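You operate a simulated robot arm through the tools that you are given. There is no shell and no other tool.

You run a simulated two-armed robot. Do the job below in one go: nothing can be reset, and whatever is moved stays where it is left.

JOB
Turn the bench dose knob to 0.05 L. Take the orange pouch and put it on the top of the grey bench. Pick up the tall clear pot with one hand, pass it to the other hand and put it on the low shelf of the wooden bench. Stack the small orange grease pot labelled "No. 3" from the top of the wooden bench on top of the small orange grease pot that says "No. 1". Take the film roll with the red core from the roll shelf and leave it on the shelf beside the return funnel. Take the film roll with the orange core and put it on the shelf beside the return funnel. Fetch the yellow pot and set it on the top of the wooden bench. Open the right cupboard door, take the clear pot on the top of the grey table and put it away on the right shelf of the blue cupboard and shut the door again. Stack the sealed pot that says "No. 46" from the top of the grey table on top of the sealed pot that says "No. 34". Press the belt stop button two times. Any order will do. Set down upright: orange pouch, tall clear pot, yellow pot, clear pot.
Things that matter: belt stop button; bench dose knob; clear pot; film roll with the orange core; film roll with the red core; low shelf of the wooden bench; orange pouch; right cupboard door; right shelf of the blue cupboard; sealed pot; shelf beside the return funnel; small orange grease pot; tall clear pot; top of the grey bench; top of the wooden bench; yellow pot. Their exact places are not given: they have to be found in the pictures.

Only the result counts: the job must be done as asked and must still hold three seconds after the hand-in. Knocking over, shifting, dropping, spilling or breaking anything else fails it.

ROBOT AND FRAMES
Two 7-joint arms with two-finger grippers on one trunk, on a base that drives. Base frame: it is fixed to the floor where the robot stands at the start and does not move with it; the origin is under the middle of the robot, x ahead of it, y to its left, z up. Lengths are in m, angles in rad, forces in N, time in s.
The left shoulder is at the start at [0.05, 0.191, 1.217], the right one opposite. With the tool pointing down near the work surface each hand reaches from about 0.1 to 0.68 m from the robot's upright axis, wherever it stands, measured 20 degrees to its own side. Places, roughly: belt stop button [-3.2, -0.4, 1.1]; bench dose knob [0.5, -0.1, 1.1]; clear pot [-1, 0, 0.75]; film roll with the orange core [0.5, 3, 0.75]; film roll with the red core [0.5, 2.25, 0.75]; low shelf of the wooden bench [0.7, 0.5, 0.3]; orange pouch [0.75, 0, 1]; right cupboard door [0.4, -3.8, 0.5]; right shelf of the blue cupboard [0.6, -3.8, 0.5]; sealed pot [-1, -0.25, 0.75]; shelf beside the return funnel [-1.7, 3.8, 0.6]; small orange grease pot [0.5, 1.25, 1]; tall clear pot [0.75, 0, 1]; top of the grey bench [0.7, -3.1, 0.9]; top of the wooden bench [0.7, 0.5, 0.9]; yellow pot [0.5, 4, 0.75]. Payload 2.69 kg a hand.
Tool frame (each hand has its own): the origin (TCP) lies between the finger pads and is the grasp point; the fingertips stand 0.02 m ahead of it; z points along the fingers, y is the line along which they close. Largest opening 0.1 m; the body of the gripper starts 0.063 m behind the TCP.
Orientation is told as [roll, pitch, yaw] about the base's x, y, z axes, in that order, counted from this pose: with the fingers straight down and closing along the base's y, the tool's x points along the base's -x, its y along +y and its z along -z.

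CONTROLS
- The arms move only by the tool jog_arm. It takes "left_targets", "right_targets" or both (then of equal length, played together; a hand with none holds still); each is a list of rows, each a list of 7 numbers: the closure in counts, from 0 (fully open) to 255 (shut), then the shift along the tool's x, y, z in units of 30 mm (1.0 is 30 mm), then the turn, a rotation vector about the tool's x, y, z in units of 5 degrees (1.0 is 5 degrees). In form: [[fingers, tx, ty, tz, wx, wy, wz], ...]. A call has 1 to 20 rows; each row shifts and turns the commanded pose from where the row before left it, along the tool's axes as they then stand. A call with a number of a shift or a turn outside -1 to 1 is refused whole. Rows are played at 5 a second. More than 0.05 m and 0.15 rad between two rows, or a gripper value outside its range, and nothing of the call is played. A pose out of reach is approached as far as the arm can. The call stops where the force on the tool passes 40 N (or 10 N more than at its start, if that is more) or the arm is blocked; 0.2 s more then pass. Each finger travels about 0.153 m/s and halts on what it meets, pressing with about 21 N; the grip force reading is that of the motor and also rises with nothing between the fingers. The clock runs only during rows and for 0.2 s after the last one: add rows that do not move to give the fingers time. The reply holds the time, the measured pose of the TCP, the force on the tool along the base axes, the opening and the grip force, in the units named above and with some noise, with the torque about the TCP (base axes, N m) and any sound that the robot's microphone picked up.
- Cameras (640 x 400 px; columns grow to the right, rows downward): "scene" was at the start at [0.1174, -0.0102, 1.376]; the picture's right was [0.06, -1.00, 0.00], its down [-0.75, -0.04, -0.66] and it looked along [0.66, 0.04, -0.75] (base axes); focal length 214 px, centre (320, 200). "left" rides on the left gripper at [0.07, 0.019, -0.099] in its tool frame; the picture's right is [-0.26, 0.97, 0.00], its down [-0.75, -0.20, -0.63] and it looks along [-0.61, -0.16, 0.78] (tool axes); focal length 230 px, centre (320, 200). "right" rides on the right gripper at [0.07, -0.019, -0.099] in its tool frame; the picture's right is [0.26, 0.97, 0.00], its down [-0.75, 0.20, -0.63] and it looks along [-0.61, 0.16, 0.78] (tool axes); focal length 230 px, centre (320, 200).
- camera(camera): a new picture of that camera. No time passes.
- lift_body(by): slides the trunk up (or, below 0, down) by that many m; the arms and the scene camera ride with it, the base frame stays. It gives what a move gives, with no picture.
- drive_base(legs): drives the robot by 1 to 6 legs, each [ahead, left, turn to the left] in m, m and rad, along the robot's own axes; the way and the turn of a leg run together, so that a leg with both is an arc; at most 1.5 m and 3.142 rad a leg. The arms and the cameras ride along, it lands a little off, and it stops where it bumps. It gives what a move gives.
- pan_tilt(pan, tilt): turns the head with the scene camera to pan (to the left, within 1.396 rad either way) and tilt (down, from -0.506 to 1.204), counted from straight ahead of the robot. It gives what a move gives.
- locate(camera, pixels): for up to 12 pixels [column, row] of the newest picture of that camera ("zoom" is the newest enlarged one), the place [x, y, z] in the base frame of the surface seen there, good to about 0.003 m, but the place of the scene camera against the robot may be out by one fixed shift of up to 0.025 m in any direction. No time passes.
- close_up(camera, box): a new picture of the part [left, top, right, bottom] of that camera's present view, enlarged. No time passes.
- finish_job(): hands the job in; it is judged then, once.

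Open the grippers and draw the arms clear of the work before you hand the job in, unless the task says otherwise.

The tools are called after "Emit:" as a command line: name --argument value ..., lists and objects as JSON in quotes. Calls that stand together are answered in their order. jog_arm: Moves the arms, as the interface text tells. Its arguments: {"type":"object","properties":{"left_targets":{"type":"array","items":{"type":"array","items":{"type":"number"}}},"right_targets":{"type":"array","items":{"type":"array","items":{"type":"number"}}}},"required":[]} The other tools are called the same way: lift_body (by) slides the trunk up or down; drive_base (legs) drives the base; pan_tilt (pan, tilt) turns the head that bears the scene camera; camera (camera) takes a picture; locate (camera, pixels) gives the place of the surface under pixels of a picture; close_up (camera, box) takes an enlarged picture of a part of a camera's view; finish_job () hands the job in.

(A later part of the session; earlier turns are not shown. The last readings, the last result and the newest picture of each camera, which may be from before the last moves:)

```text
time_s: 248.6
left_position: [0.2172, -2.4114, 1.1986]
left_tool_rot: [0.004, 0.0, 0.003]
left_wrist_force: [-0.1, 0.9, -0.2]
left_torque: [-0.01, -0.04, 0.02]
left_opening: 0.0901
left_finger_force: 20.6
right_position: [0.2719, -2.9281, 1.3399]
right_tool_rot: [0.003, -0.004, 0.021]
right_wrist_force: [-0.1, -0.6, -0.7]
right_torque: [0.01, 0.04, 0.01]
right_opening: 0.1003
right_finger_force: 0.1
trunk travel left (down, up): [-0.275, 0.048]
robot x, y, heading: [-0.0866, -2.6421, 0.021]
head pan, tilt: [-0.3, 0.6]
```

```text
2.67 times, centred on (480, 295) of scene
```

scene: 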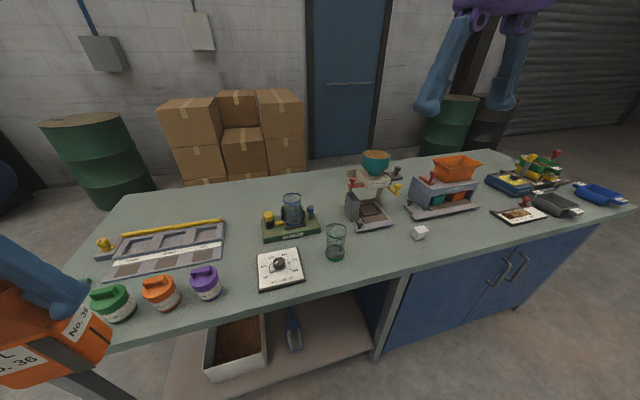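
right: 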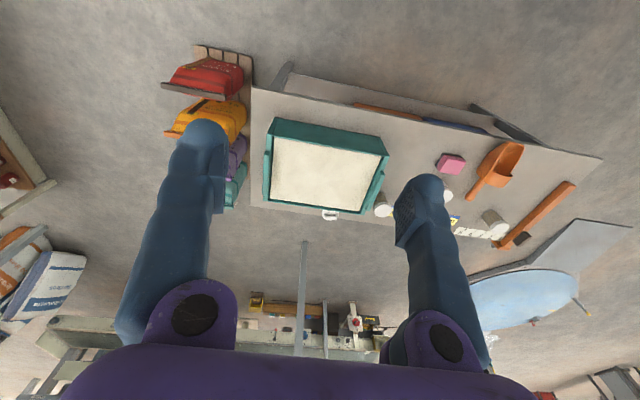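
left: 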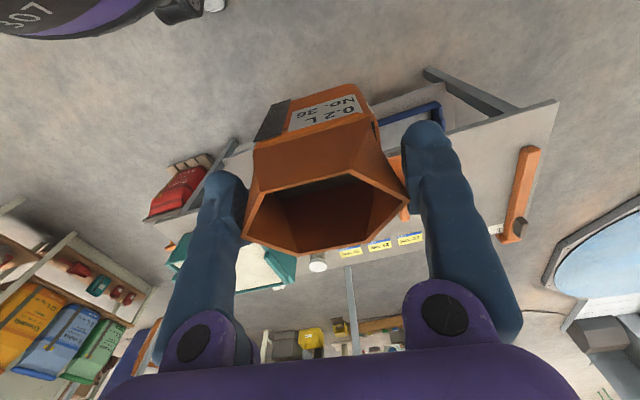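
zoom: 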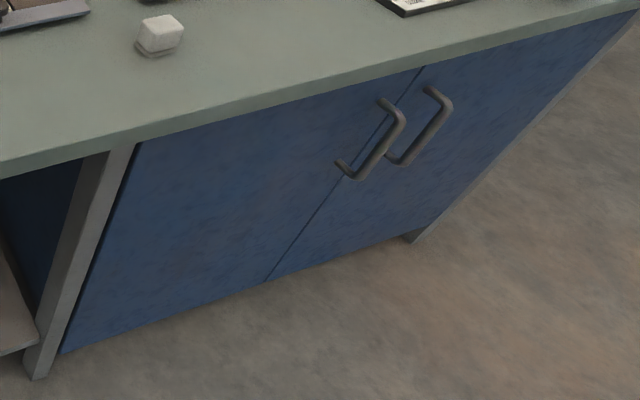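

There's a free spot on the bench top at about (0.46, −3.0), between the glass (−2.86) and the white cube. I locate the cube and drive to y≈−3.2 so the left hand is in front of it.

Emit:
locate --camera "scene" --pixels '[[420, 228], [420, 238], [372, 222], [440, 212], [408, 222], [500, 225]]'

Emit:
drive_base --legs '[[0, -0.56, -0.021]]'

Emit:
pan_tilt --pan 0.1 --tilt 0.85

Emit:
camera --camera "scene"

Emit:
camera --camera "left"

```text
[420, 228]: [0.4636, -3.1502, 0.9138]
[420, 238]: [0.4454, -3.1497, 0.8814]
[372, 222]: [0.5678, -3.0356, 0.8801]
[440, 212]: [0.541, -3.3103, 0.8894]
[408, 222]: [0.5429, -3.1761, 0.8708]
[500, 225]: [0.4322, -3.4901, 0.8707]
```

```text
time_s: 254.0
left_position: [0.2288, -2.9782, 1.1982]
left_tool_rot: [0.004, -0.001, -0.023]
left_wrist_force: [0.2, 0.3, -0.7]
left_torque: [0.0, -0.02, -0.01]
left_opening: 0.0899
left_finger_force: 20.8
right_position: [0.2701, -3.4954, 1.3402]
right_tool_rot: [0.003, -0.002, -0.004]
right_wrist_force: [0.0, 1.2, -0.2]
right_torque: [-0.05, 0.0, -0.01]
right_opening: 0.1002
right_finger_force: 0.0
trunk travel left (down, up): [-0.275, 0.048]
robot x, y, heading: [-0.085, -3.2016, -0.003]
head pan, tilt: [-0.3, 0.6]
```

```text
time_s: 254.8
left_position: [0.2285, -2.979, 1.1978]
left_tool_rot: [0.004, -0.001, -0.023]
left_wrist_force: [0.0, -0.9, -0.2]
left_torque: [0.01, 0.0, 0.0]
left_opening: 0.0899
left_finger_force: 20.7
right_position: [0.2698, -3.4962, 1.3391]
right_tool_rot: [0.004, -0.003, -0.004]
right_wrist_force: [-0.6, 1.3, 0.3]
right_torque: [0.0, 0.0, 0.01]
right_opening: 0.0998
right_finger_force: 0.1
trunk travel left (down, up): [-0.275, 0.048]
robot x, y, heading: [-0.0773, -3.2055, -0.003]
head pan, tilt: [0.099, 0.85]
```

```text
taken
```

scene: 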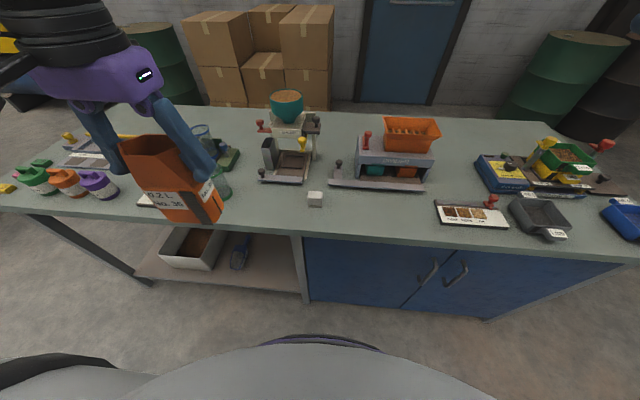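

```text
taken
```

left: 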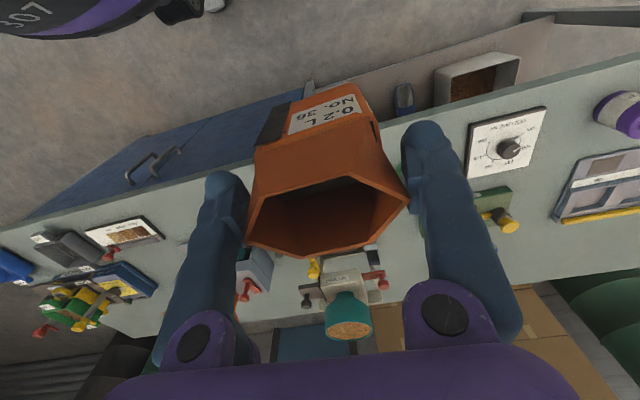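

The target spot (0.455, −2.985) is clear (glass at −2.84, cube at −3.13, devices from x 0.55 on). I move the pouch forward over it and down to z≈1.02.

Emit:
jog_arm --left_targets '[[255, -0.945, 0, 0, 0, 0, 0], [255, -0.945, 0, 0, 0, 0, 0], [255, -0.945, 0, 0, 0, 0, 0], [255, -0.945, 0, 0, 0, 0, 0], [255, -0.945, 0, 0, 0, 0, 0], [255, -0.945, 0, 0, 0, 0, 0], [255, -0.945, 0, 0, 0, 0, 0], [255, -0.945, -0.2, 0, 0, 0, 0], [255, 0, 0, 0.9, 0, 0, 0], [255, 0, 0, 0.9, 0, 0, 0], [255, 0, 0, 0.9, 0, 0, 0], [255, 0, 0, 0.9, 0, 0, 0], [255, 0, 0, 0.9, 0, 0, 0], [255, 0, 0, 0.9, 0, 0, 0], [255, 0, 0, 0, 0, 0, 0]]'

Emit:
camera --camera "scene"

Emit:
camera --camera "left"

```text
time_s: 258.1
left_position: [0.4547, -2.989, 1.0338]
left_tool_rot: [0.005, -0.003, -0.021]
left_wrist_force: [-0.4, 0.1, 0.2]
left_torque: [0.0, 0.01, 0.0]
left_opening: 0.0895
left_finger_force: 20.7
right_position: [0.2692, -3.4979, 1.3403]
right_tool_rot: [0.004, -0.001, -0.006]
right_wrist_force: [-0.5, 0.2, -0.8]
right_torque: [0.0, 0.01, 0.02]
right_opening: 0.1002
right_finger_force: 0.1
trunk travel left (down, up): [-0.275, 0.048]
robot x, y, heading: [-0.0803, -3.2066, -0.005]
head pan, tilt: [0.099, 0.85]
```

```text
taken
```

scene: 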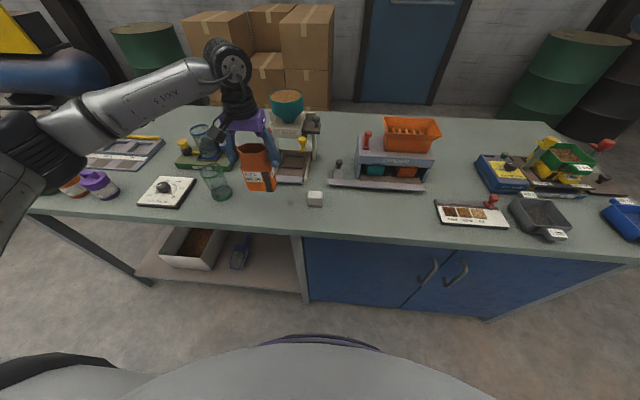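

```text
taken
```

left: 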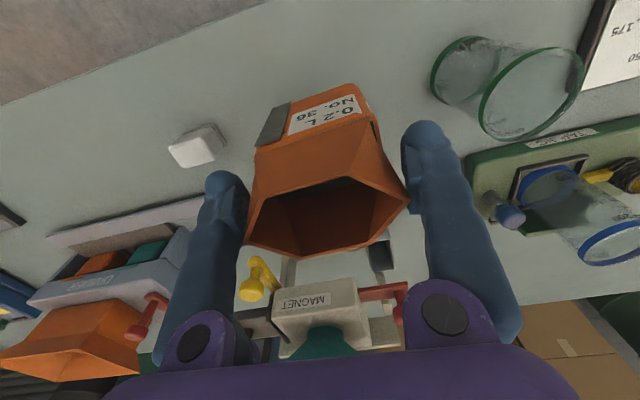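

Clear on all sides. I lower the pouch to the bench top, the last steps small.

Emit:
jog_arm --left_targets '[[255, 0, 0, 0.6, 0, 0, 0], [255, 0, 0, 0.6, 0, 0, 0], [255, 0, 0, 0.4, 0, 0, 0], [255, 0, 0, 0.2, 0, 0, 0], [255, 0, 0, 0.15, 0, 0, 0], [255, 0, 0, 0, 0, 0, 0]]'

Emit:
close_up --camera "scene" --box '[180, 100, 340, 220]'

```text
time_s: 259.4
left_position: [0.4554, -2.9897, 0.9756]
left_tool_rot: [0.002, 0.001, -0.022]
left_wrist_force: [-0.6, -0.6, -0.6]
left_torque: [-0.01, -0.02, 0.0]
left_opening: 0.0899
left_finger_force: 21.1
right_position: [0.2708, -3.4965, 1.3398]
right_tool_rot: [0.005, -0.003, -0.005]
right_wrist_force: [0.4, 0.2, -0.2]
right_torque: [-0.01, 0.01, -0.02]
right_opening: 0.1001
right_finger_force: 0.1
trunk travel left (down, up): [-0.275, 0.048]
robot x, y, heading: [-0.0818, -3.2057, -0.002]
head pan, tilt: [0.099, 0.85]
```

```text
3.33 times, centred on (260, 160) of scene
```

zoom: 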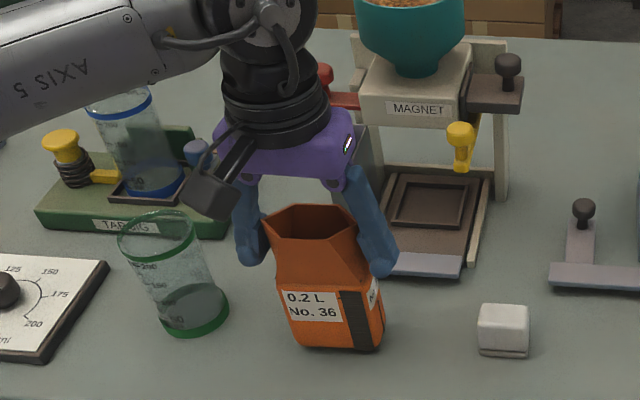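

No contact yet at z 0.9756 (bottom ≈ 3 mm above). I go down another few mm until contact shows.

Emit:
jog_arm --left_targets '[[255, 0, 0, 0.07, 0, 0, 0], [255, 0, 0, 0.07, 0, 0, 0], [255, 0, 0, 0, 0, 0, 0]]'

```text
time_s: 260.2
left_position: [0.4539, -2.9886, 0.9727]
left_tool_rot: [0.004, 0.001, -0.022]
left_wrist_force: [0.1, -0.1, -0.3]
left_torque: [-0.01, -0.02, -0.02]
left_opening: 0.0899
left_finger_force: 21.4
right_position: [0.2693, -3.4968, 1.3398]
right_tool_rot: [0.002, -0.002, -0.005]
right_wrist_force: [-0.7, 0.4, 0.2]
right_torque: [-0.01, 0.01, -0.01]
right_opening: 0.1
right_finger_force: 0.1
trunk travel left (down, up): [-0.275, 0.048]
robot x, y, heading: [-0.0827, -3.2051, -0.003]
head pan, tilt: [0.099, 0.85]
```

Still free; two more steps of 2 mm.

Emit:
jog_arm --left_targets '[[255, 0, 0, 0.07, 0, 0, 0], [255, 0, 0, 0, 0, 0, 0]]'

Emit:
jog_arm --left_targets '[[255, 0, 0, 0.07, 0, 0, 0], [255, 0, 0, 0, 0, 0, 0]]'

```text
time_s: 260.9
left_position: [0.4551, -2.9877, 0.9715]
left_tool_rot: [0.003, -0.002, -0.023]
left_wrist_force: [-0.8, -1.7, 0.3]
left_torque: [0.0, 0.04, 0.01]
left_opening: 0.0902
left_finger_force: 20.9
right_position: [0.2701, -3.4983, 1.34]
right_tool_rot: [0.005, -0.004, -0.006]
right_wrist_force: [-0.5, 0.1, -0.8]
right_torque: [0.04, 0.0, -0.01]
right_opening: 0.0998
right_finger_force: 0.1
trunk travel left (down, up): [-0.275, 0.048]
robot x, y, heading: [-0.0814, -3.2048, -0.006]
head pan, tilt: [0.099, 0.85]
```

```text
time_s: 261.4
left_position: [0.4547, -2.9876, 0.9703]
left_tool_rot: [0.002, -0.005, -0.021]
left_wrist_force: [-0.2, 0.1, 12.6]
left_torque: [0.4, 0.14, 0.02]
left_opening: 0.0899
left_finger_force: 20.9
right_position: [0.2676, -3.497, 1.3408]
right_tool_rot: [0.003, -0.001, -0.006]
right_wrist_force: [-0.4, -0.7, 0.5]
right_torque: [0.04, -0.01, 0.0]
right_opening: 0.1
right_finger_force: 0.1
trunk travel left (down, up): [-0.275, 0.048]
robot x, y, heading: [-0.0775, -3.2062, -0.003]
head pan, tilt: [0.099, 0.85]
```

Contact (12.6 N). I open fully (5 mm clearance per side) and rise straight up slowly.

Emit:
jog_arm --left_targets '[[255, 0, 0, -0.03, 0, 0, 0], [120, 0, 0, 0, 0, 0, 0], [0, 0, 0, 0, 0, 0, 0], [0, 0, 0, 0, 0, 0, 0], [0, 0, 0, -0.2, 0, 0, 0], [0, 0, 0, -0.3, 0, 0, 0], [0, 0, 0, 0, 0, 0, 0]]'

Emit:
camera --camera "left"

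```text
time_s: 263.1
left_position: [0.4555, -2.9888, 0.9848]
left_tool_rot: [0.004, 0.0, -0.021]
left_wrist_force: [0.1, 0.5, -0.9]
left_torque: [0.01, -0.01, 0.01]
left_opening: 0.1002
left_finger_force: 0.1
right_position: [0.2693, -3.4969, 1.3391]
right_tool_rot: [0.004, -0.002, -0.006]
right_wrist_force: [0.7, 0.4, -0.1]
right_torque: [0.01, -0.02, 0.03]
right_opening: 0.0999
right_finger_force: 0.1
trunk travel left (down, up): [-0.275, 0.048]
robot x, y, heading: [-0.083, -3.2059, -0.002]
head pan, tilt: [0.099, 0.85]
```

```text
taken
```

left: 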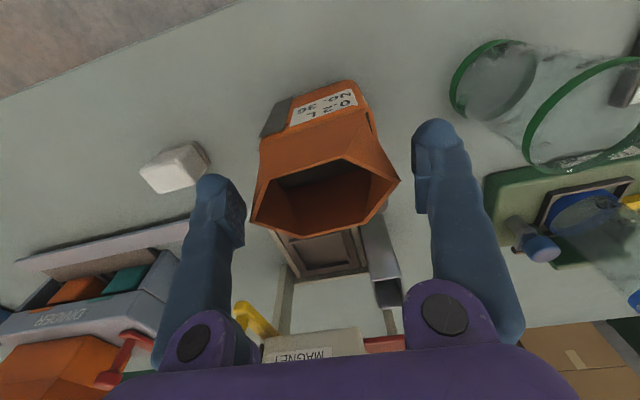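

The pouch stands free on the bench. I raise the hand well above it and check from the scene camera.

Emit:
jog_arm --left_targets '[[0, 0, 0, -0.7, 0, 0, 0], [0, 0, 0, -1, 0, 0, 0], [0, 0, 0, -1, 0, 0, 0], [0, 0, 0, -1, 0, 0, 0], [0, 0, 0, -1, 0, 0, 0], [0, 0, 0, -1, 0, 0, 0], [0, 0, 0, -1, 0, 0, 0], [0, 0.9, 0.3, 0, 0, 0, 0], [0, 0.9, 0.3, 0, 0, 0, 0], [0, 0.9, 0.3, 0, 0, 0, 0], [0, 0.9, 0.3, 0, 0, 0, 0], [0, 0.9, 0.3, 0, 0, 0, 0], [0, 0.9, 0.3, 0, 0, 0, 0]]'

Emit:
camera --camera "scene"

Emit:
close_up --camera "scene" --box '[180, 100, 340, 220]'

Emit:
close_up --camera "scene" --box '[290, 210, 530, 360]'

```text
time_s: 265.9
left_position: [0.2921, -2.9319, 1.1841]
left_tool_rot: [0.004, -0.004, -0.023]
left_wrist_force: [0.5, 0.6, 0.7]
left_torque: [-0.01, 0.0, 0.01]
left_opening: 0.1002
left_finger_force: 0.2
right_position: [0.2688, -3.4972, 1.3397]
right_tool_rot: [0.001, -0.002, -0.004]
right_wrist_force: [-0.3, -0.5, 0.1]
right_torque: [-0.03, -0.01, 0.01]
right_opening: 0.1004
right_finger_force: 0.1
trunk travel left (down, up): [-0.275, 0.048]
robot x, y, heading: [-0.0797, -3.2063, -0.001]
head pan, tilt: [0.099, 0.85]
```

```text
taken
```

scene: 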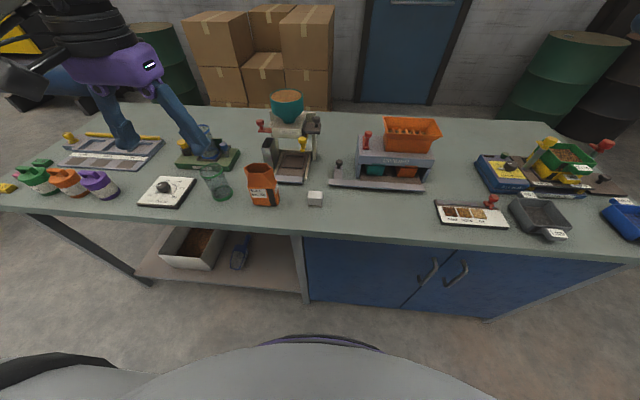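

```text
3.33 times, centred on (260, 160) of scene
```

zoom: 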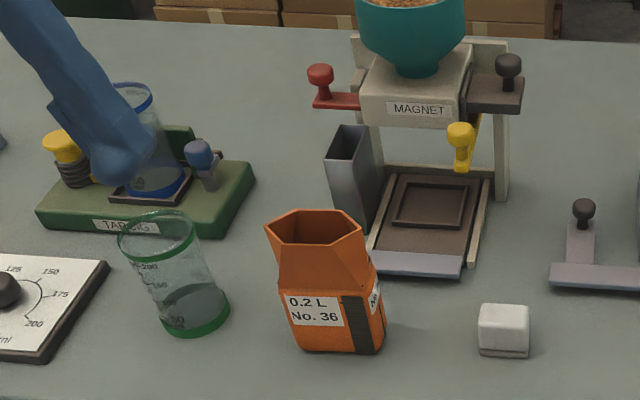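

```text
2.67 times, centred on (410, 285) of scene
```

zoom: 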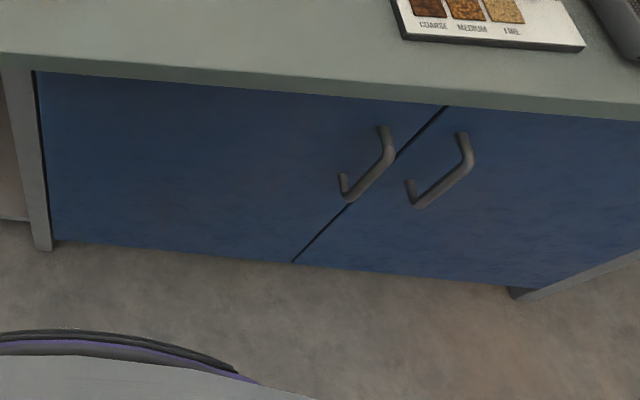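

The pouch stands upright on the grey bench. Now the right cupboard door: its handle is near (0.40, −3.715, 0.6), hinged at the right. I drive 0.25 m to the right and pitch/yaw the right hand forward for a horizontal grasp.

Emit:
drive_base --legs '[[-0.03, -0.25, 0]]'

Emit:
jog_arm --right_targets '[[0, 0, 0, 0, 0, -1, 0], [0, 0, 0, 0, 0, -1, 0], [0, 0, 0, 0, 0, -1, 0], [0, 0, 0, 0, 0, -1, 0], [0, 0, 0, 0, 0, -1, 0], [0, 0, 0, 0, 0, -1, 0], [0, 0, 0, 0, 0, -1, 0], [0, 0, 0, 0, 0, -1, 0], [0, 0, 0, 0, 0, -1, 0], [0, 0, 0, 0, 0, -1, 0], [0, 0, 0, 0, 0, -1, 0], [0, 0, 0, 0, 0, -1, 0], [0, 0, 0, 0, 0, 0, 0]]'

Emit:
pan_tilt --pan -0.4 --tilt 0.9

Emit:
camera --camera "scene"

```text
time_s: 268.6
left_position: [0.2631, -3.1765, 1.1843]
left_tool_rot: [0.002, 0.001, -0.021]
left_wrist_force: [-0.6, -0.7, 0.1]
left_torque: [-0.02, -0.03, 0.07]
left_opening: 0.1
left_finger_force: 0.1
right_position: [0.2385, -3.7399, 1.3396]
right_tool_rot: [0.003, -0.002, -0.004]
right_wrist_force: [0.3, -0.1, -0.1]
right_torque: [0.02, 0.02, 0.03]
right_opening: 0.1001
right_finger_force: 0.0
trunk travel left (down, up): [-0.275, 0.048]
robot x, y, heading: [-0.1135, -3.4485, -0.005]
head pan, tilt: [0.099, 0.85]
```

```text
time_s: 271.4
left_position: [0.2636, -3.1763, 1.1838]
left_tool_rot: [0.004, -0.001, -0.021]
left_wrist_force: [0.7, 0.0, -0.1]
left_torque: [-0.02, -0.02, -0.01]
left_opening: 0.1004
left_finger_force: 0.0
right_position: [0.2401, -3.7396, 1.3412]
right_tool_rot: [0.005, -1.053, -0.008]
right_wrist_force: [-0.2, 0.2, -0.2]
right_torque: [-0.01, -0.02, 0.01]
right_opening: 0.1002
right_finger_force: 0.1
trunk travel left (down, up): [-0.275, 0.048]
robot x, y, heading: [-0.1138, -3.4506, -0.005]
head pan, tilt: [0.099, 0.85]
```

```text
time_s: 272.3
left_position: [0.2617, -3.1756, 1.1842]
left_tool_rot: [0.006, 0.0, -0.021]
left_wrist_force: [0.3, 0.4, 0.4]
left_torque: [0.0, -0.01, 0.0]
left_opening: 0.0999
left_finger_force: 0.0
right_position: [0.24, -3.7409, 1.34]
right_tool_rot: [0.007, -1.048, -0.01]
right_wrist_force: [0.2, 0.5, -0.1]
right_torque: [0.01, 0.01, -0.03]
right_opening: 0.0999
right_finger_force: 0.1
trunk travel left (down, up): [-0.275, 0.048]
robot x, y, heading: [-0.1096, -3.4497, -0.001]
head pan, tilt: [-0.4, 0.901]
```

```text
taken
```

scene: 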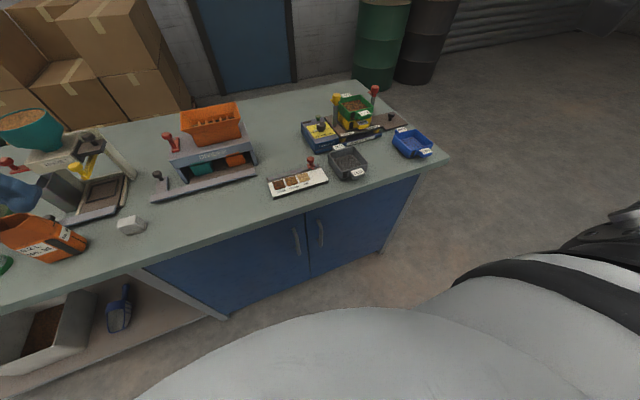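

The two handles are at (297,240) and (321,233). I locate handle ends, the door faces and edges.

Emit:
close_up --camera "scene" --box '[240, 170, 440, 295]'

Emit:
locate --camera "zoom" --pixels '[[262, 180], [260, 200], [252, 165], [255, 235], [185, 220], [300, 200], [220, 200], [400, 150], [550, 40], [440, 260], [215, 300], [180, 195]]'

```text
3.20 times, centred on (340, 232) of scene
```

zoom: 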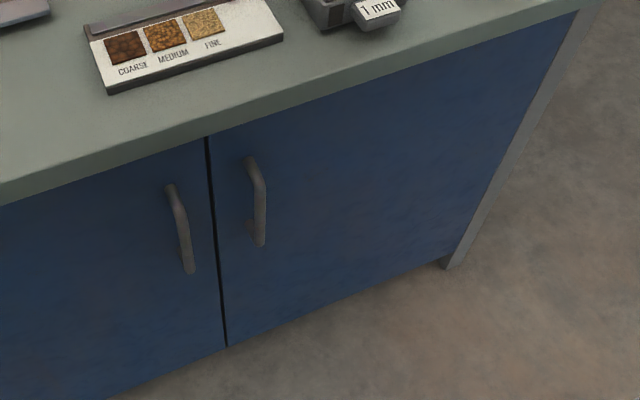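

```text
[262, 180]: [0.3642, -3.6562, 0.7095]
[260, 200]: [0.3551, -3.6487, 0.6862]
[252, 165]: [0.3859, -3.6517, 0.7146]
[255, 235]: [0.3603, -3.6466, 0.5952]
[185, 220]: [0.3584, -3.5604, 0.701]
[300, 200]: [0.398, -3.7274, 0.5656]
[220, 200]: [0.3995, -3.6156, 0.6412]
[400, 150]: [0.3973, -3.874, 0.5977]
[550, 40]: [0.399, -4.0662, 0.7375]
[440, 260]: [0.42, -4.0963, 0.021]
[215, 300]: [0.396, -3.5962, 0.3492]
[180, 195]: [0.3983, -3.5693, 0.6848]
```

Right handle bar: x≈0.361, y≈−3.633, z 0.58–0.70; door face x≈0.40, hinge y≈−4.05. I lower the right hand in front of the doors (x≈0.24), pitched 60°.

Emit:
jog_arm --right_targets '[[0, 0.866, 0, 0.5, 0, 0, 0], [0, 0.866, 0, 0.5, 0, 0, 0], [0, 0.866, 0, 0.5, 0, 0, 0], [0, 0.866, 0, 0.5, 0, 0, 0], [0, 0.866, 0, 0.5, 0, 0, 0], [0, 0.866, 0, 0.5, 0, 0, 0], [0, 0.866, 0, 0.5, 0, 0, 0], [0, 0.866, 0, 0.5, 0, 0, 0], [0, 0.866, 0, 0.5, 0, 0, 0], [0, 0.866, 0, 0.5, 0, 0, 0], [0, 0.866, 0, 0.5, 0, 0, 0], [0, 0.866, 0, 0.5, 0, 0, 0], [0, 0.866, 0, 0.5, 0, 0, 0], [0, 0.866, 0, 0.5, 0, 0, 0], [0, 0.866, 0, 0.5, 0, 0, 0], [0, 0.866, 0, 0.5, 0, 0, 0]]'

Emit:
camera --camera "right"

Emit:
camera --camera "scene"

```text
time_s: 275.7
left_position: [0.2617, -3.1755, 1.1845]
left_tool_rot: [0.003, -0.001, -0.021]
left_wrist_force: [0.4, 0.8, -0.1]
left_torque: [0.0, 0.02, 0.02]
left_opening: 0.0998
left_finger_force: 0.0
right_position: [0.3662, -3.7819, 1.0436]
right_tool_rot: [0.006, -1.038, -0.01]
right_wrist_force: [0.6, -0.6, 0.1]
right_torque: [-0.03, 0.0, 0.0]
right_opening: 0.1002
right_finger_force: 0.1
right hand out of reach, approached as far as the arm can: row 1, 2, 3, 4, 5, 6, 7, 8, 9, 10, 13, 14, 15, 16
trunk travel left (down, up): [-0.275, 0.048]
robot x, y, heading: [-0.1152, -3.4515, -0.0]
head pan, tilt: [-0.4, 0.901]
```

```text
taken
```

right: 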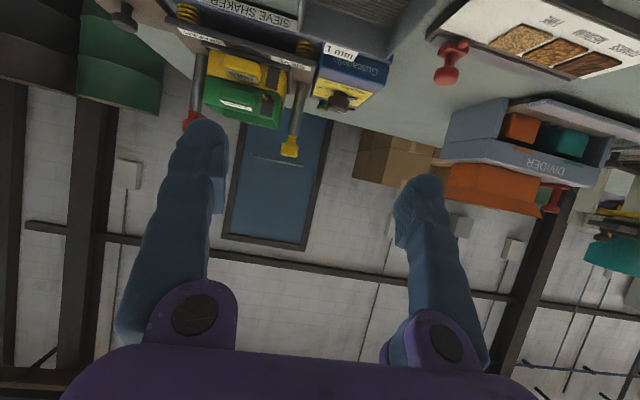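

```text
taken
```

scene: 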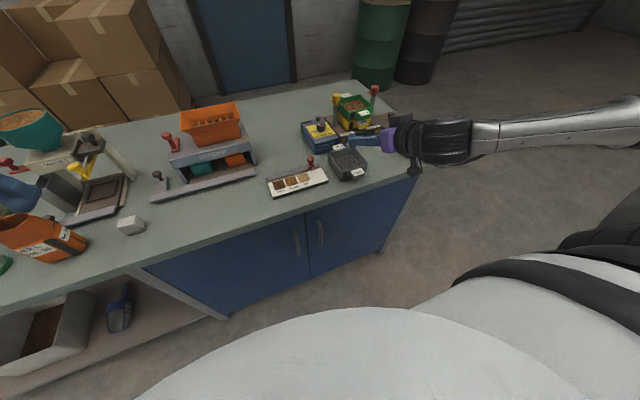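

The hand drifted forward over the bench instead of going down. I pull it back and up, then use the trunk to lower it (as worked for the left arm).

Emit:
jog_arm --right_targets '[[0, -0.58, 0, -0.894, 0, 0, 0], [0, -0.58, 0, -0.894, 0, 0, 0], [0, -0.58, 0, -0.894, 0, 0, 0], [0, -0.58, 0, -0.894, 0, 0, 0], [0, -0.58, 0, -0.894, 0, 0, 0], [0, -0.58, 0, -0.894, 0, 0, 0], [0, -0.58, 0, -0.894, 0, 0, 0], [0, 0, 0.9, 0, 0, 0, 0], [0, 0, 0.9, 0, 0, 0, 0], [0, 0, 0.9, 0, 0, 0, 0], [0, 0, 0.9, 0, 0, 0, 0], [0, 0, 0, 0, 0, 0, 0]]'

Emit:
camera --camera "scene"

```text
time_s: 278.3
left_position: [0.2625, -3.1765, 1.1851]
left_tool_rot: [0.004, -0.001, -0.021]
left_wrist_force: [-0.8, 0.2, 0.1]
left_torque: [0.04, -0.01, 0.03]
left_opening: 0.1
left_finger_force: 0.1
right_position: [0.3087, -3.6897, 1.2534]
right_tool_rot: [0.01, -1.047, -0.014]
right_wrist_force: [-0.9, -0.2, -0.5]
right_torque: [0.01, -0.03, 0.03]
right_opening: 0.1001
right_finger_force: 0.0
right hand out of reach, approached as far as the arm can: row 2, 3, 4, 5, 8, 9
trunk travel left (down, up): [-0.275, 0.048]
robot x, y, heading: [-0.1095, -3.4514, -0.002]
head pan, tilt: [-0.4, 0.901]
```

```text
taken
```

scene: 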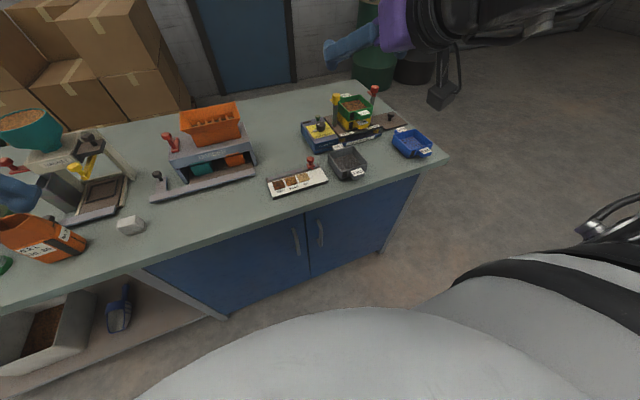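

The right hand is at 0.42 m ahead, z 1.25. I back the base 0.2 m for safety, lower the trunk 0.27 m and jog down in open space.

Emit:
drive_base --legs '[[-0.2, 0, 0]]'

Emit:
lift_body --by -0.27

Emit:
jog_arm --right_targets '[[0, 0.866, 0, 0.5, 0, 0, 0], [0, 0.866, 0, 0.5, 0, 0, 0], [0, 0.866, 0, 0.5, 0, 0, 0], [0, 0.866, 0, 0.5, 0, 0, 0], [0, 0.866, 0, 0.5, 0, 0, 0], [0, 0.866, 0, 0.5, 0, 0, 0], [0, 0.866, 0, 0.5, 0, 0, 0], [0, 0.866, 0, 0.5, 0, 0, 0], [0, 0.866, 0, 0.5, 0, 0, 0], [0, 0.866, 0, 0.5, 0, 0, 0], [0, 0, 0, 0, 0, 0, 0]]'

Emit:
camera --camera "scene"

```text
time_s: 279.9
left_position: [0.0637, -3.1751, 1.1847]
left_tool_rot: [0.004, -0.002, -0.021]
left_wrist_force: [-0.7, 0.6, 0.4]
left_torque: [-0.01, -0.01, -0.03]
left_opening: 0.1
left_finger_force: 0.1
right_position: [0.1117, -3.6892, 1.255]
right_tool_rot: [0.006, -1.048, -0.009]
right_wrist_force: [-0.1, -0.7, -0.2]
right_torque: [-0.02, 0.01, 0.0]
right_opening: 0.1001
right_finger_force: 0.0
trunk travel left (down, up): [-0.275, 0.048]
robot x, y, heading: [-0.311, -3.4457, -0.001]
head pan, tilt: [-0.4, 0.901]
```

```text
time_s: 282.7
left_position: [0.0644, -3.1753, 0.9135]
left_tool_rot: [0.002, 0.0, -0.019]
left_wrist_force: [-0.5, 0.3, -0.2]
left_torque: [0.0, 0.0, -0.02]
left_opening: 0.1001
left_finger_force: 0.0
right_position: [0.1128, -3.6886, 0.9855]
right_tool_rot: [0.008, -1.049, -0.007]
right_wrist_force: [-0.1, -0.6, -1.0]
right_torque: [-0.03, -0.01, 0.0]
right_opening: 0.1002
right_finger_force: 0.0
trunk travel left (down, up): [-0.005, 0.318]
robot x, y, heading: [-0.3093, -3.4483, -0.002]
head pan, tilt: [-0.4, 0.901]
```

```text
time_s: 285.1
left_position: [0.0653, -3.1751, 0.9144]
left_tool_rot: [0.002, -0.001, -0.02]
left_wrist_force: [-0.6, 0.5, -0.2]
left_torque: [0.03, 0.01, -0.01]
left_opening: 0.0999
left_finger_force: 0.0
right_position: [0.1557, -3.6842, 0.7803]
right_tool_rot: [0.007, -1.049, -0.009]
right_wrist_force: [-0.1, 0.6, 0.2]
right_torque: [-0.04, 0.02, 0.02]
right_opening: 0.1
right_finger_force: 0.1
right hand out of reach, approached as far as the arm can: row 1, 2, 3, 4, 5, 8, 9, 10
trunk travel left (down, up): [-0.005, 0.318]
robot x, y, heading: [-0.3102, -3.4487, 0.001]
head pan, tilt: [-0.4, 0.901]
```

```text
taken
```

scene: 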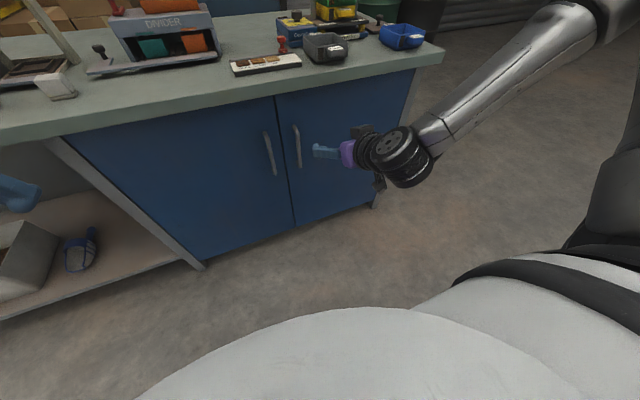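

The hand is at z 0.78 in front of the doors. I yaw it 20° outward (to the right), which eased the left arm before, and continue down.

Emit:
jog_arm --right_targets '[[0, 0, 0, 0, 0.866, 0, 0.5], [0, 0, 0, 0, 0.866, 0, 0.5], [0, 0, 0, 0, 0.866, 0, 0.5], [0, 0, 0, 0, 0.866, 0, 0.5], [0, 0.866, 0, 0.5, 0, 0, 0], [0, 0.866, 0, 0.5, 0, 0, 0], [0, 0.866, 0, 0.5, 0, 0, 0], [0, 0.866, 0, 0.5, 0, 0, 0], [0, 0, 0, 0, 0, 0, 0]]'

Emit:
camera --camera "right"

Emit:
camera --camera "scene"

```text
time_s: 287.1
left_position: [0.0646, -3.1752, 0.9143]
left_tool_rot: [0.004, -0.001, -0.02]
left_wrist_force: [0.0, 0.2, -0.9]
left_torque: [-0.03, -0.02, -0.01]
left_opening: 0.0999
left_finger_force: 0.0
right_position: [0.1573, -3.727, 0.7018]
right_tool_rot: [0.009, -1.047, -0.356]
right_wrist_force: [0.6, -0.4, 0.2]
right_torque: [0.0, 0.0, 0.01]
right_opening: 0.0999
right_finger_force: 0.0
right hand out of reach, approached as far as the arm can: row 6, 7, 8
trunk travel left (down, up): [-0.005, 0.318]
robot x, y, heading: [-0.3113, -3.4479, -0.001]
head pan, tilt: [-0.4, 0.901]
```

```text
taken
```

right: 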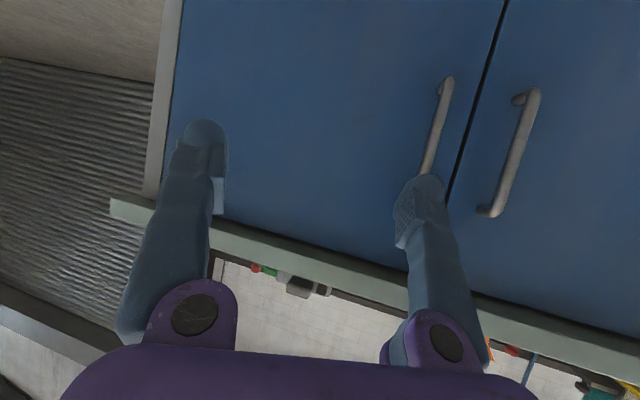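

```text
taken
```

scene: 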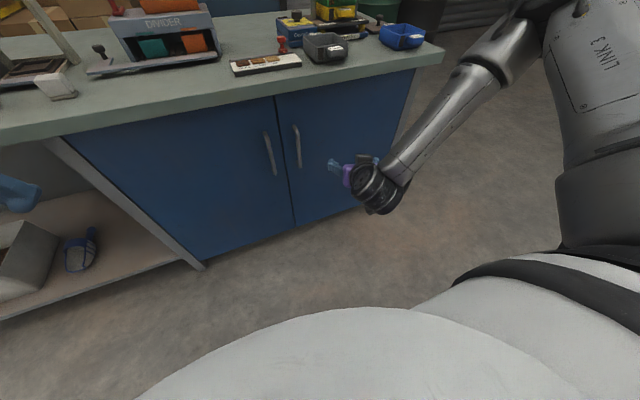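

The right camera sees the right door's handle at (438,125) (image upside-down). I locate it precisely with this camera.

Emit:
locate --camera "right" --pixels '[[438, 125], [446, 85], [430, 160], [442, 105], [515, 150], [400, 120], [475, 100], [180, 100], [300, 100]]'

Emit:
close_up --camera "right" --box '[380, 50, 560, 230]'

```text
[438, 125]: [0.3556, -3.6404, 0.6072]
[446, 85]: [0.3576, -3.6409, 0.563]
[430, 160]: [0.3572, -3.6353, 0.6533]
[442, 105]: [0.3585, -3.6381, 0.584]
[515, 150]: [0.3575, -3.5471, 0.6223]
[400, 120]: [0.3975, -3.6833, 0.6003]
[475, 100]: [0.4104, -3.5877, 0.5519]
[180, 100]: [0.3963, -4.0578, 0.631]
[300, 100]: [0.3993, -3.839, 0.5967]
```

```text
2.22 times, centred on (470, 140) of right
```

zoom: 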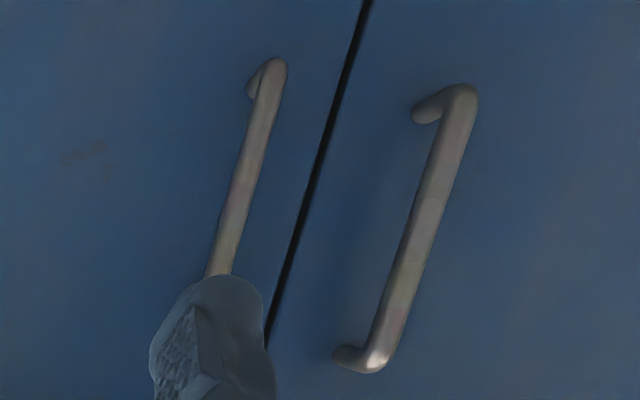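

The bar is at (0.362, −3.637), z 0.56–0.70. I need about 3–4 cm lower; I try 10° more outward yaw and go down a little.

Emit:
jog_arm --right_targets '[[0, 0, 0, 0, 0.866, 0, 0.5], [0, 0, 0, 0, 0.866, 0, 0.5], [0, 0.866, 0, 0.5, 0, 0, 0], [0, 0.866, 0, 0.5, 0, 0, 0], [0, 0, 0, 0, 0, 0, 0]]'

```text
time_s: 288.3
left_position: [0.0654, -3.1752, 0.9139]
left_tool_rot: [0.004, 0.0, -0.02]
left_wrist_force: [0.4, 0.0, 0.1]
left_torque: [0.01, -0.03, 0.0]
left_opening: 0.0999
left_finger_force: 0.1
right_position: [0.1594, -3.7687, 0.6898]
right_tool_rot: [0.009, -1.045, -0.532]
right_wrist_force: [-0.1, -0.8, -1.1]
right_torque: [0.0, 0.04, 0.02]
right_opening: 0.1002
right_finger_force: 0.0
right hand out of reach, approached as far as the arm can: row 1, 2, 3, 4
trunk travel left (down, up): [-0.005, 0.318]
robot x, y, heading: [-0.3113, -3.4511, 0.001]
head pan, tilt: [-0.4, 0.901]
```

Following the left arm's experience, I extend the hand 0.12 m forward first and then lower it.

Emit:
jog_arm --right_targets '[[0, -0.325, 0.866, 0.564, 0, 0, 0], [0, -0.325, 0.866, 0.564, 0, 0, 0], [0, -0.325, 0.866, 0.564, 0, 0, 0], [0, -0.325, 0.866, 0.564, 0, 0, 0], [0, 0.866, 0, 0.5, 0, 0, 0], [0, 0.866, 0, 0.5, 0, 0, 0], [0, 0, 0, 0, 0, 0, 0]]'

Emit:
camera --camera "right"

```text
time_s: 289.9
left_position: [0.065, -3.1743, 0.913]
left_tool_rot: [0.004, 0.001, -0.019]
left_wrist_force: [-0.2, 0.9, -0.2]
left_torque: [0.01, 0.02, 0.01]
left_opening: 0.1002
left_finger_force: 0.1
right_position: [0.253, -3.7786, 0.7001]
right_tool_rot: [0.009, -1.043, -0.53]
right_wrist_force: [-0.5, 0.5, -0.1]
right_torque: [-0.01, -0.02, 0.02]
right_opening: 0.0999
right_finger_force: 0.0
right hand out of reach, approached as far as the arm can: row 1, 2, 3, 4, 5, 6
trunk travel left (down, up): [-0.005, 0.318]
robot x, y, heading: [-0.3085, -3.4521, 0.001]
head pan, tilt: [-0.4, 0.901]
```

```text
taken
```

right: 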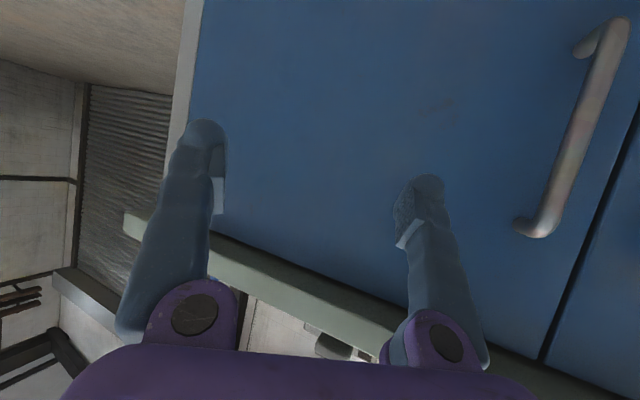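

The wrist dislikes this flat pose; a steeper hand (pitch about −30°) also clears the bench edge and suits the arm better. I back off and re-orient the right hand to pitch −30°, yaw 0.

Emit:
jog_arm --right_targets '[[0, 0.465, -0.06, -0.8, 0, 0, 0], [0, 0.465, -0.06, -0.8, 0, 0, 0], [0, 0.465, -0.06, -0.8, 0, 0, 0], [0, 0.465, -0.06, -0.8, 0, 0, 0], [0, 0, 0, 0, -0.866, 0, -0.5], [0, 0, 0, 0, -0.866, 0, -0.5], [0, 0, 0, 0, -0.866, 0, -0.5], [0, 0, 0, 0, -0.866, 0, -0.5], [0, 0, 0, 0, -0.866, 0, -0.5], [0, 0, 0, 0, -0.866, 0, -0.5], [0, 0, 0, 0, 0, 1, 0], [0, 0, 0, 0, 0, 1, 0], [0, 0, 0, 0, 0, 1, 0], [0, 0, 0, 0, 0, 1, 0], [0, 0, 0, 0, 0, 1, 0], [0, 0, 0, 0, 0, 1, 0], [0, 0, 0, 0, 0, 0, 0]]'

Emit:
camera --camera "right"

Emit:
camera --camera "scene"

```text
time_s: 293.5
left_position: [0.0655, -3.1755, 0.915]
left_tool_rot: [0.003, -0.001, -0.02]
left_wrist_force: [0.0, -1.0, 0.2]
left_torque: [0.0, 0.0, 0.01]
left_opening: 0.1002
left_finger_force: 0.2
right_position: [0.1508, -3.7408, 0.7256]
right_tool_rot: [0.001, -0.523, -0.272]
right_wrist_force: [-0.3, -0.6, -0.6]
right_torque: [0.0, 0.0, 0.03]
right_opening: 0.1001
right_finger_force: 0.0
right hand out of reach, approached as far as the arm can: row 2, 3, 4, 7, 8, 9, 10
trunk travel left (down, up): [-0.005, 0.318]
robot x, y, heading: [-0.3122, -3.4463, -0.003]
head pan, tilt: [-0.4, 0.901]
```

```text
taken
```

right: 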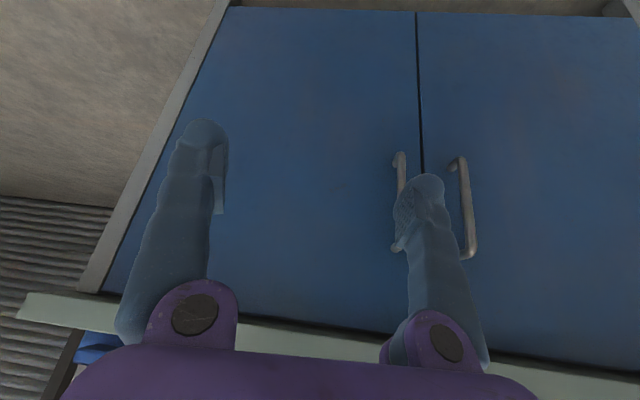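

```text
taken
```

scene: 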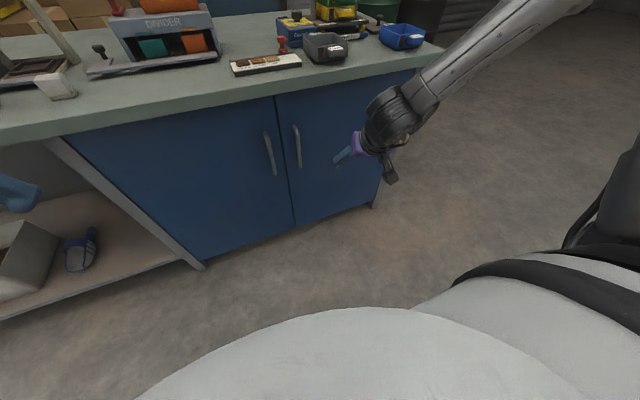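

Pitch −30° achieved. I correct the yaw to 0 and lower about 9 cm.

Emit:
jog_arm --right_targets '[[0, 0, 0, 0, -0.5, 0, -0.866], [0, 0, 0, 0, -0.5, 0, -0.866], [0, 0, 0, 0, -0.5, 0, -0.866], [0, 0.5, 0, 0.866, 0, 0, 0], [0, 0.5, 0, 0.866, 0, 0, 0], [0, 0.5, 0, 0.866, 0, 0, 0], [0, 0, 0, 0, 0, 0, 0]]'

Emit:
camera --camera "right"

```text
time_s: 295.1
left_position: [0.0636, -3.1746, 0.915]
left_tool_rot: [0.004, -0.001, -0.019]
left_wrist_force: [0.0, 0.7, -1.0]
left_torque: [-0.01, -0.02, 0.01]
left_opening: 0.1001
left_finger_force: 0.0
right_position: [0.1496, -3.7376, 0.6357]
right_tool_rot: [0.004, -0.522, -0.011]
right_wrist_force: [-0.3, -0.2, -0.7]
right_torque: [0.01, 0.02, 0.01]
right_opening: 0.1001
right_finger_force: 0.1
trunk travel left (down, up): [-0.005, 0.318]
robot x, y, heading: [-0.3069, -3.4463, -0.002]
head pan, tilt: [-0.4, 0.901]
```

```text
taken
```

right: 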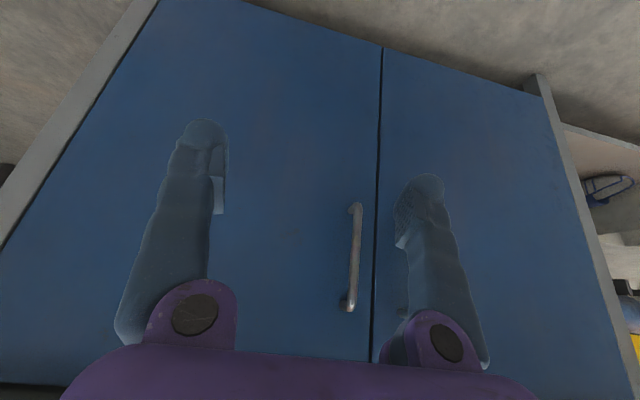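

No flags now: z 0.636, pitch −30°, and the handle is visible at (352,258). I drive 0.10 m left and 0.13 m ahead, then re-measure the bar.

Emit:
drive_base --legs '[[0.13, 0.1, 0]]'

Emit:
camera --camera "right"

```text
time_s: 296.6
left_position: [0.1938, -3.0743, 0.9135]
left_tool_rot: [0.004, -0.001, -0.02]
left_wrist_force: [-0.4, -0.7, -0.3]
left_torque: [0.0, 0.01, 0.0]
left_opening: 0.0998
left_finger_force: 0.1
right_position: [0.2773, -3.6367, 0.6351]
right_tool_rot: [0.002, -0.522, -0.01]
right_wrist_force: [-0.2, 1.0, 0.4]
right_torque: [0.05, 0.0, 0.03]
right_opening: 0.1001
right_finger_force: 0.1
trunk travel left (down, up): [-0.005, 0.318]
robot x, y, heading: [-0.1814, -3.3476, 0.004]
head pan, tilt: [-0.4, 0.901]
```

```text
taken
```

right: 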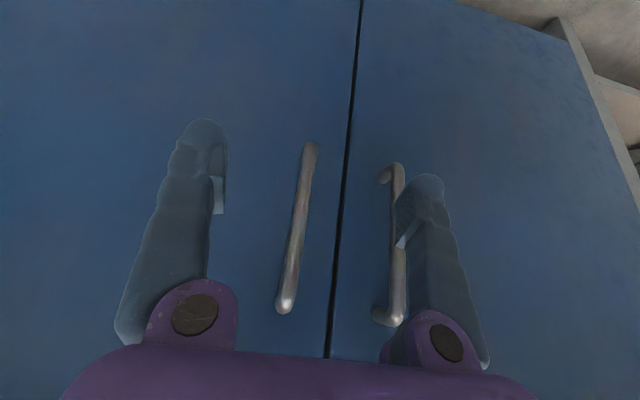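

The bar is between the fingers at (297,230). I locate it once more before the final approach.

Emit:
locate --camera "right" --pixels '[[297, 230], [307, 160], [288, 290], [302, 195], [398, 230], [395, 190], [350, 100], [250, 150]]'

```text
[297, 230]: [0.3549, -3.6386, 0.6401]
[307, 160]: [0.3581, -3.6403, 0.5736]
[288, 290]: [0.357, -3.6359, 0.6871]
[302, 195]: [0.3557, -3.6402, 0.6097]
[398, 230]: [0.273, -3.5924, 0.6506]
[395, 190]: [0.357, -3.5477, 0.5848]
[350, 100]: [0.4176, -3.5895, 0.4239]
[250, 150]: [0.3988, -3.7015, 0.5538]
```

I move the hand 8.2 cm forward so that the bar comes between the pads, then close on it.

Emit:
jog_arm --right_targets '[[60, -0.6, 0, 0.34, 0, 0, 0], [60, -0.6, 0, 0.34, 0, 0, 0], [60, -0.6, 0, 0.34, 0, 0, 0], [60, -0.55, 0, 0.32, 0, 0, 0], [60, 0, 0, 0, 0, 0, 0]]'

Emit:
camera --camera "right"

```text
time_s: 297.8
left_position: [0.1935, -3.0745, 0.9133]
left_tool_rot: [0.003, -0.001, -0.021]
left_wrist_force: [0.0, 0.6, 0.2]
left_torque: [0.01, 0.0, 0.01]
left_opening: 0.1003
left_finger_force: 0.0
right_position: [0.3593, -3.6383, 0.6368]
right_tool_rot: [0.001, -0.523, -0.012]
right_wrist_force: [0.4, 0.8, -0.7]
right_torque: [0.0, 0.03, 0.06]
right_opening: 0.0764
right_finger_force: 0.1
trunk travel left (down, up): [-0.005, 0.318]
robot x, y, heading: [-0.183, -3.3493, 0.003]
head pan, tilt: [-0.4, 0.901]
```

```text
taken
```

right: 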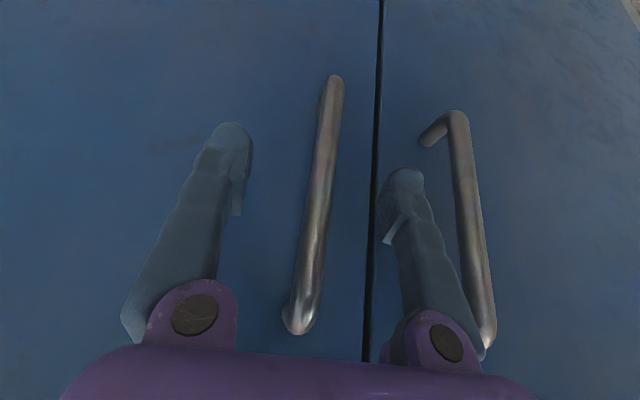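

The bar is centred between the fingers. I close the grip on it.

Emit:
jog_arm --right_targets '[[120, 0, 0, 0, 0, 0, 0], [180, 0, 0, 0, 0, 0, 0], [255, 0, 0, 0, 0, 0, 0], [255, 0, 0, 0, 0, 0, 0], [255, 0, 0, 0, 0, 0, 0]]'

Emit:
camera --camera "right"

```text
time_s: 299.0
left_position: [0.1941, -3.0737, 0.9147]
left_tool_rot: [0.002, 0.0, -0.019]
left_wrist_force: [0.3, 0.5, 0.1]
left_torque: [0.02, -0.01, -0.01]
left_opening: 0.1001
left_finger_force: 0.1
right_position: [0.358, -3.6373, 0.6347]
right_tool_rot: [0.003, -0.523, -0.008]
right_wrist_force: [-1.3, 8.0, -3.5]
right_torque: [0.09, 0.02, 0.03]
right_opening: 0.0129
right_finger_force: 39.5
trunk travel left (down, up): [-0.005, 0.318]
robot x, y, heading: [-0.1819, -3.3471, -0.006]
head pan, tilt: [-0.4, 0.901]
```

```text
taken
```

right: 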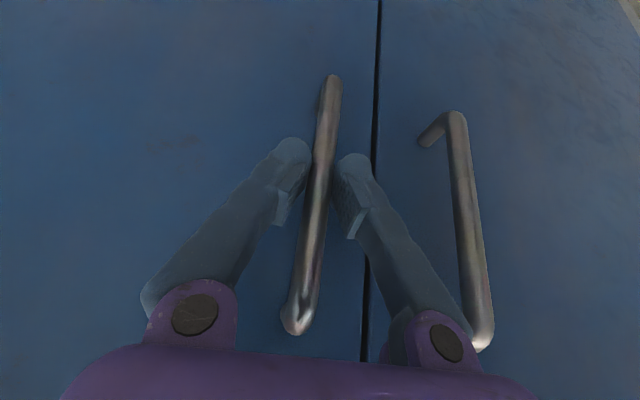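

Gripped (opening 0.013). The hinge is near (0.40, −4.05), so I pull the handle along its arc, first 15°.

Emit:
jog_arm --right_targets '[[255, 0.518, -0.082, -0.299, 0, 0, 0], [255, 0.518, -0.082, -0.299, 0, 0, 0], [255, 0.508, -0.133, -0.293, 0, 0, 0], [255, 0.508, -0.133, -0.293, 0, 0, 0], [255, 0.498, -0.183, -0.2875, 0, 0, 0], [255, 0.498, -0.183, -0.2875, 0, 0, 0], [255, 0, 0, 0, 0, 0, 0]]'

Emit:
camera --camera "scene"

```text
time_s: 300.6
left_position: [0.1945, -3.074, 0.9139]
left_tool_rot: [0.003, 0.001, -0.019]
left_wrist_force: [0.5, 0.2, 0.1]
left_torque: [0.03, 0.02, 0.0]
left_opening: 0.1
left_finger_force: 0.0
right_position: [0.2515, -3.661, 0.6357]
right_tool_rot: [0.005, -0.519, -0.012]
right_wrist_force: [-4.6, 11.0, -12.7]
right_torque: [0.12, 0.24, 0.04]
right_opening: 0.013
right_finger_force: 39.5
trunk travel left (down, up): [-0.005, 0.318]
robot x, y, heading: [-0.1828, -3.3468, -0.002]
head pan, tilt: [-0.4, 0.901]
```

```text
taken
```

scene: 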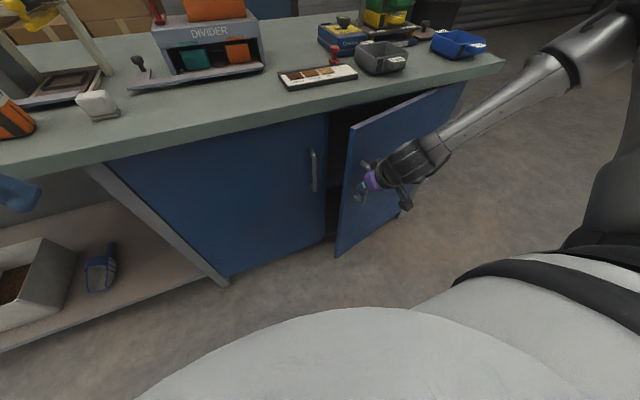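

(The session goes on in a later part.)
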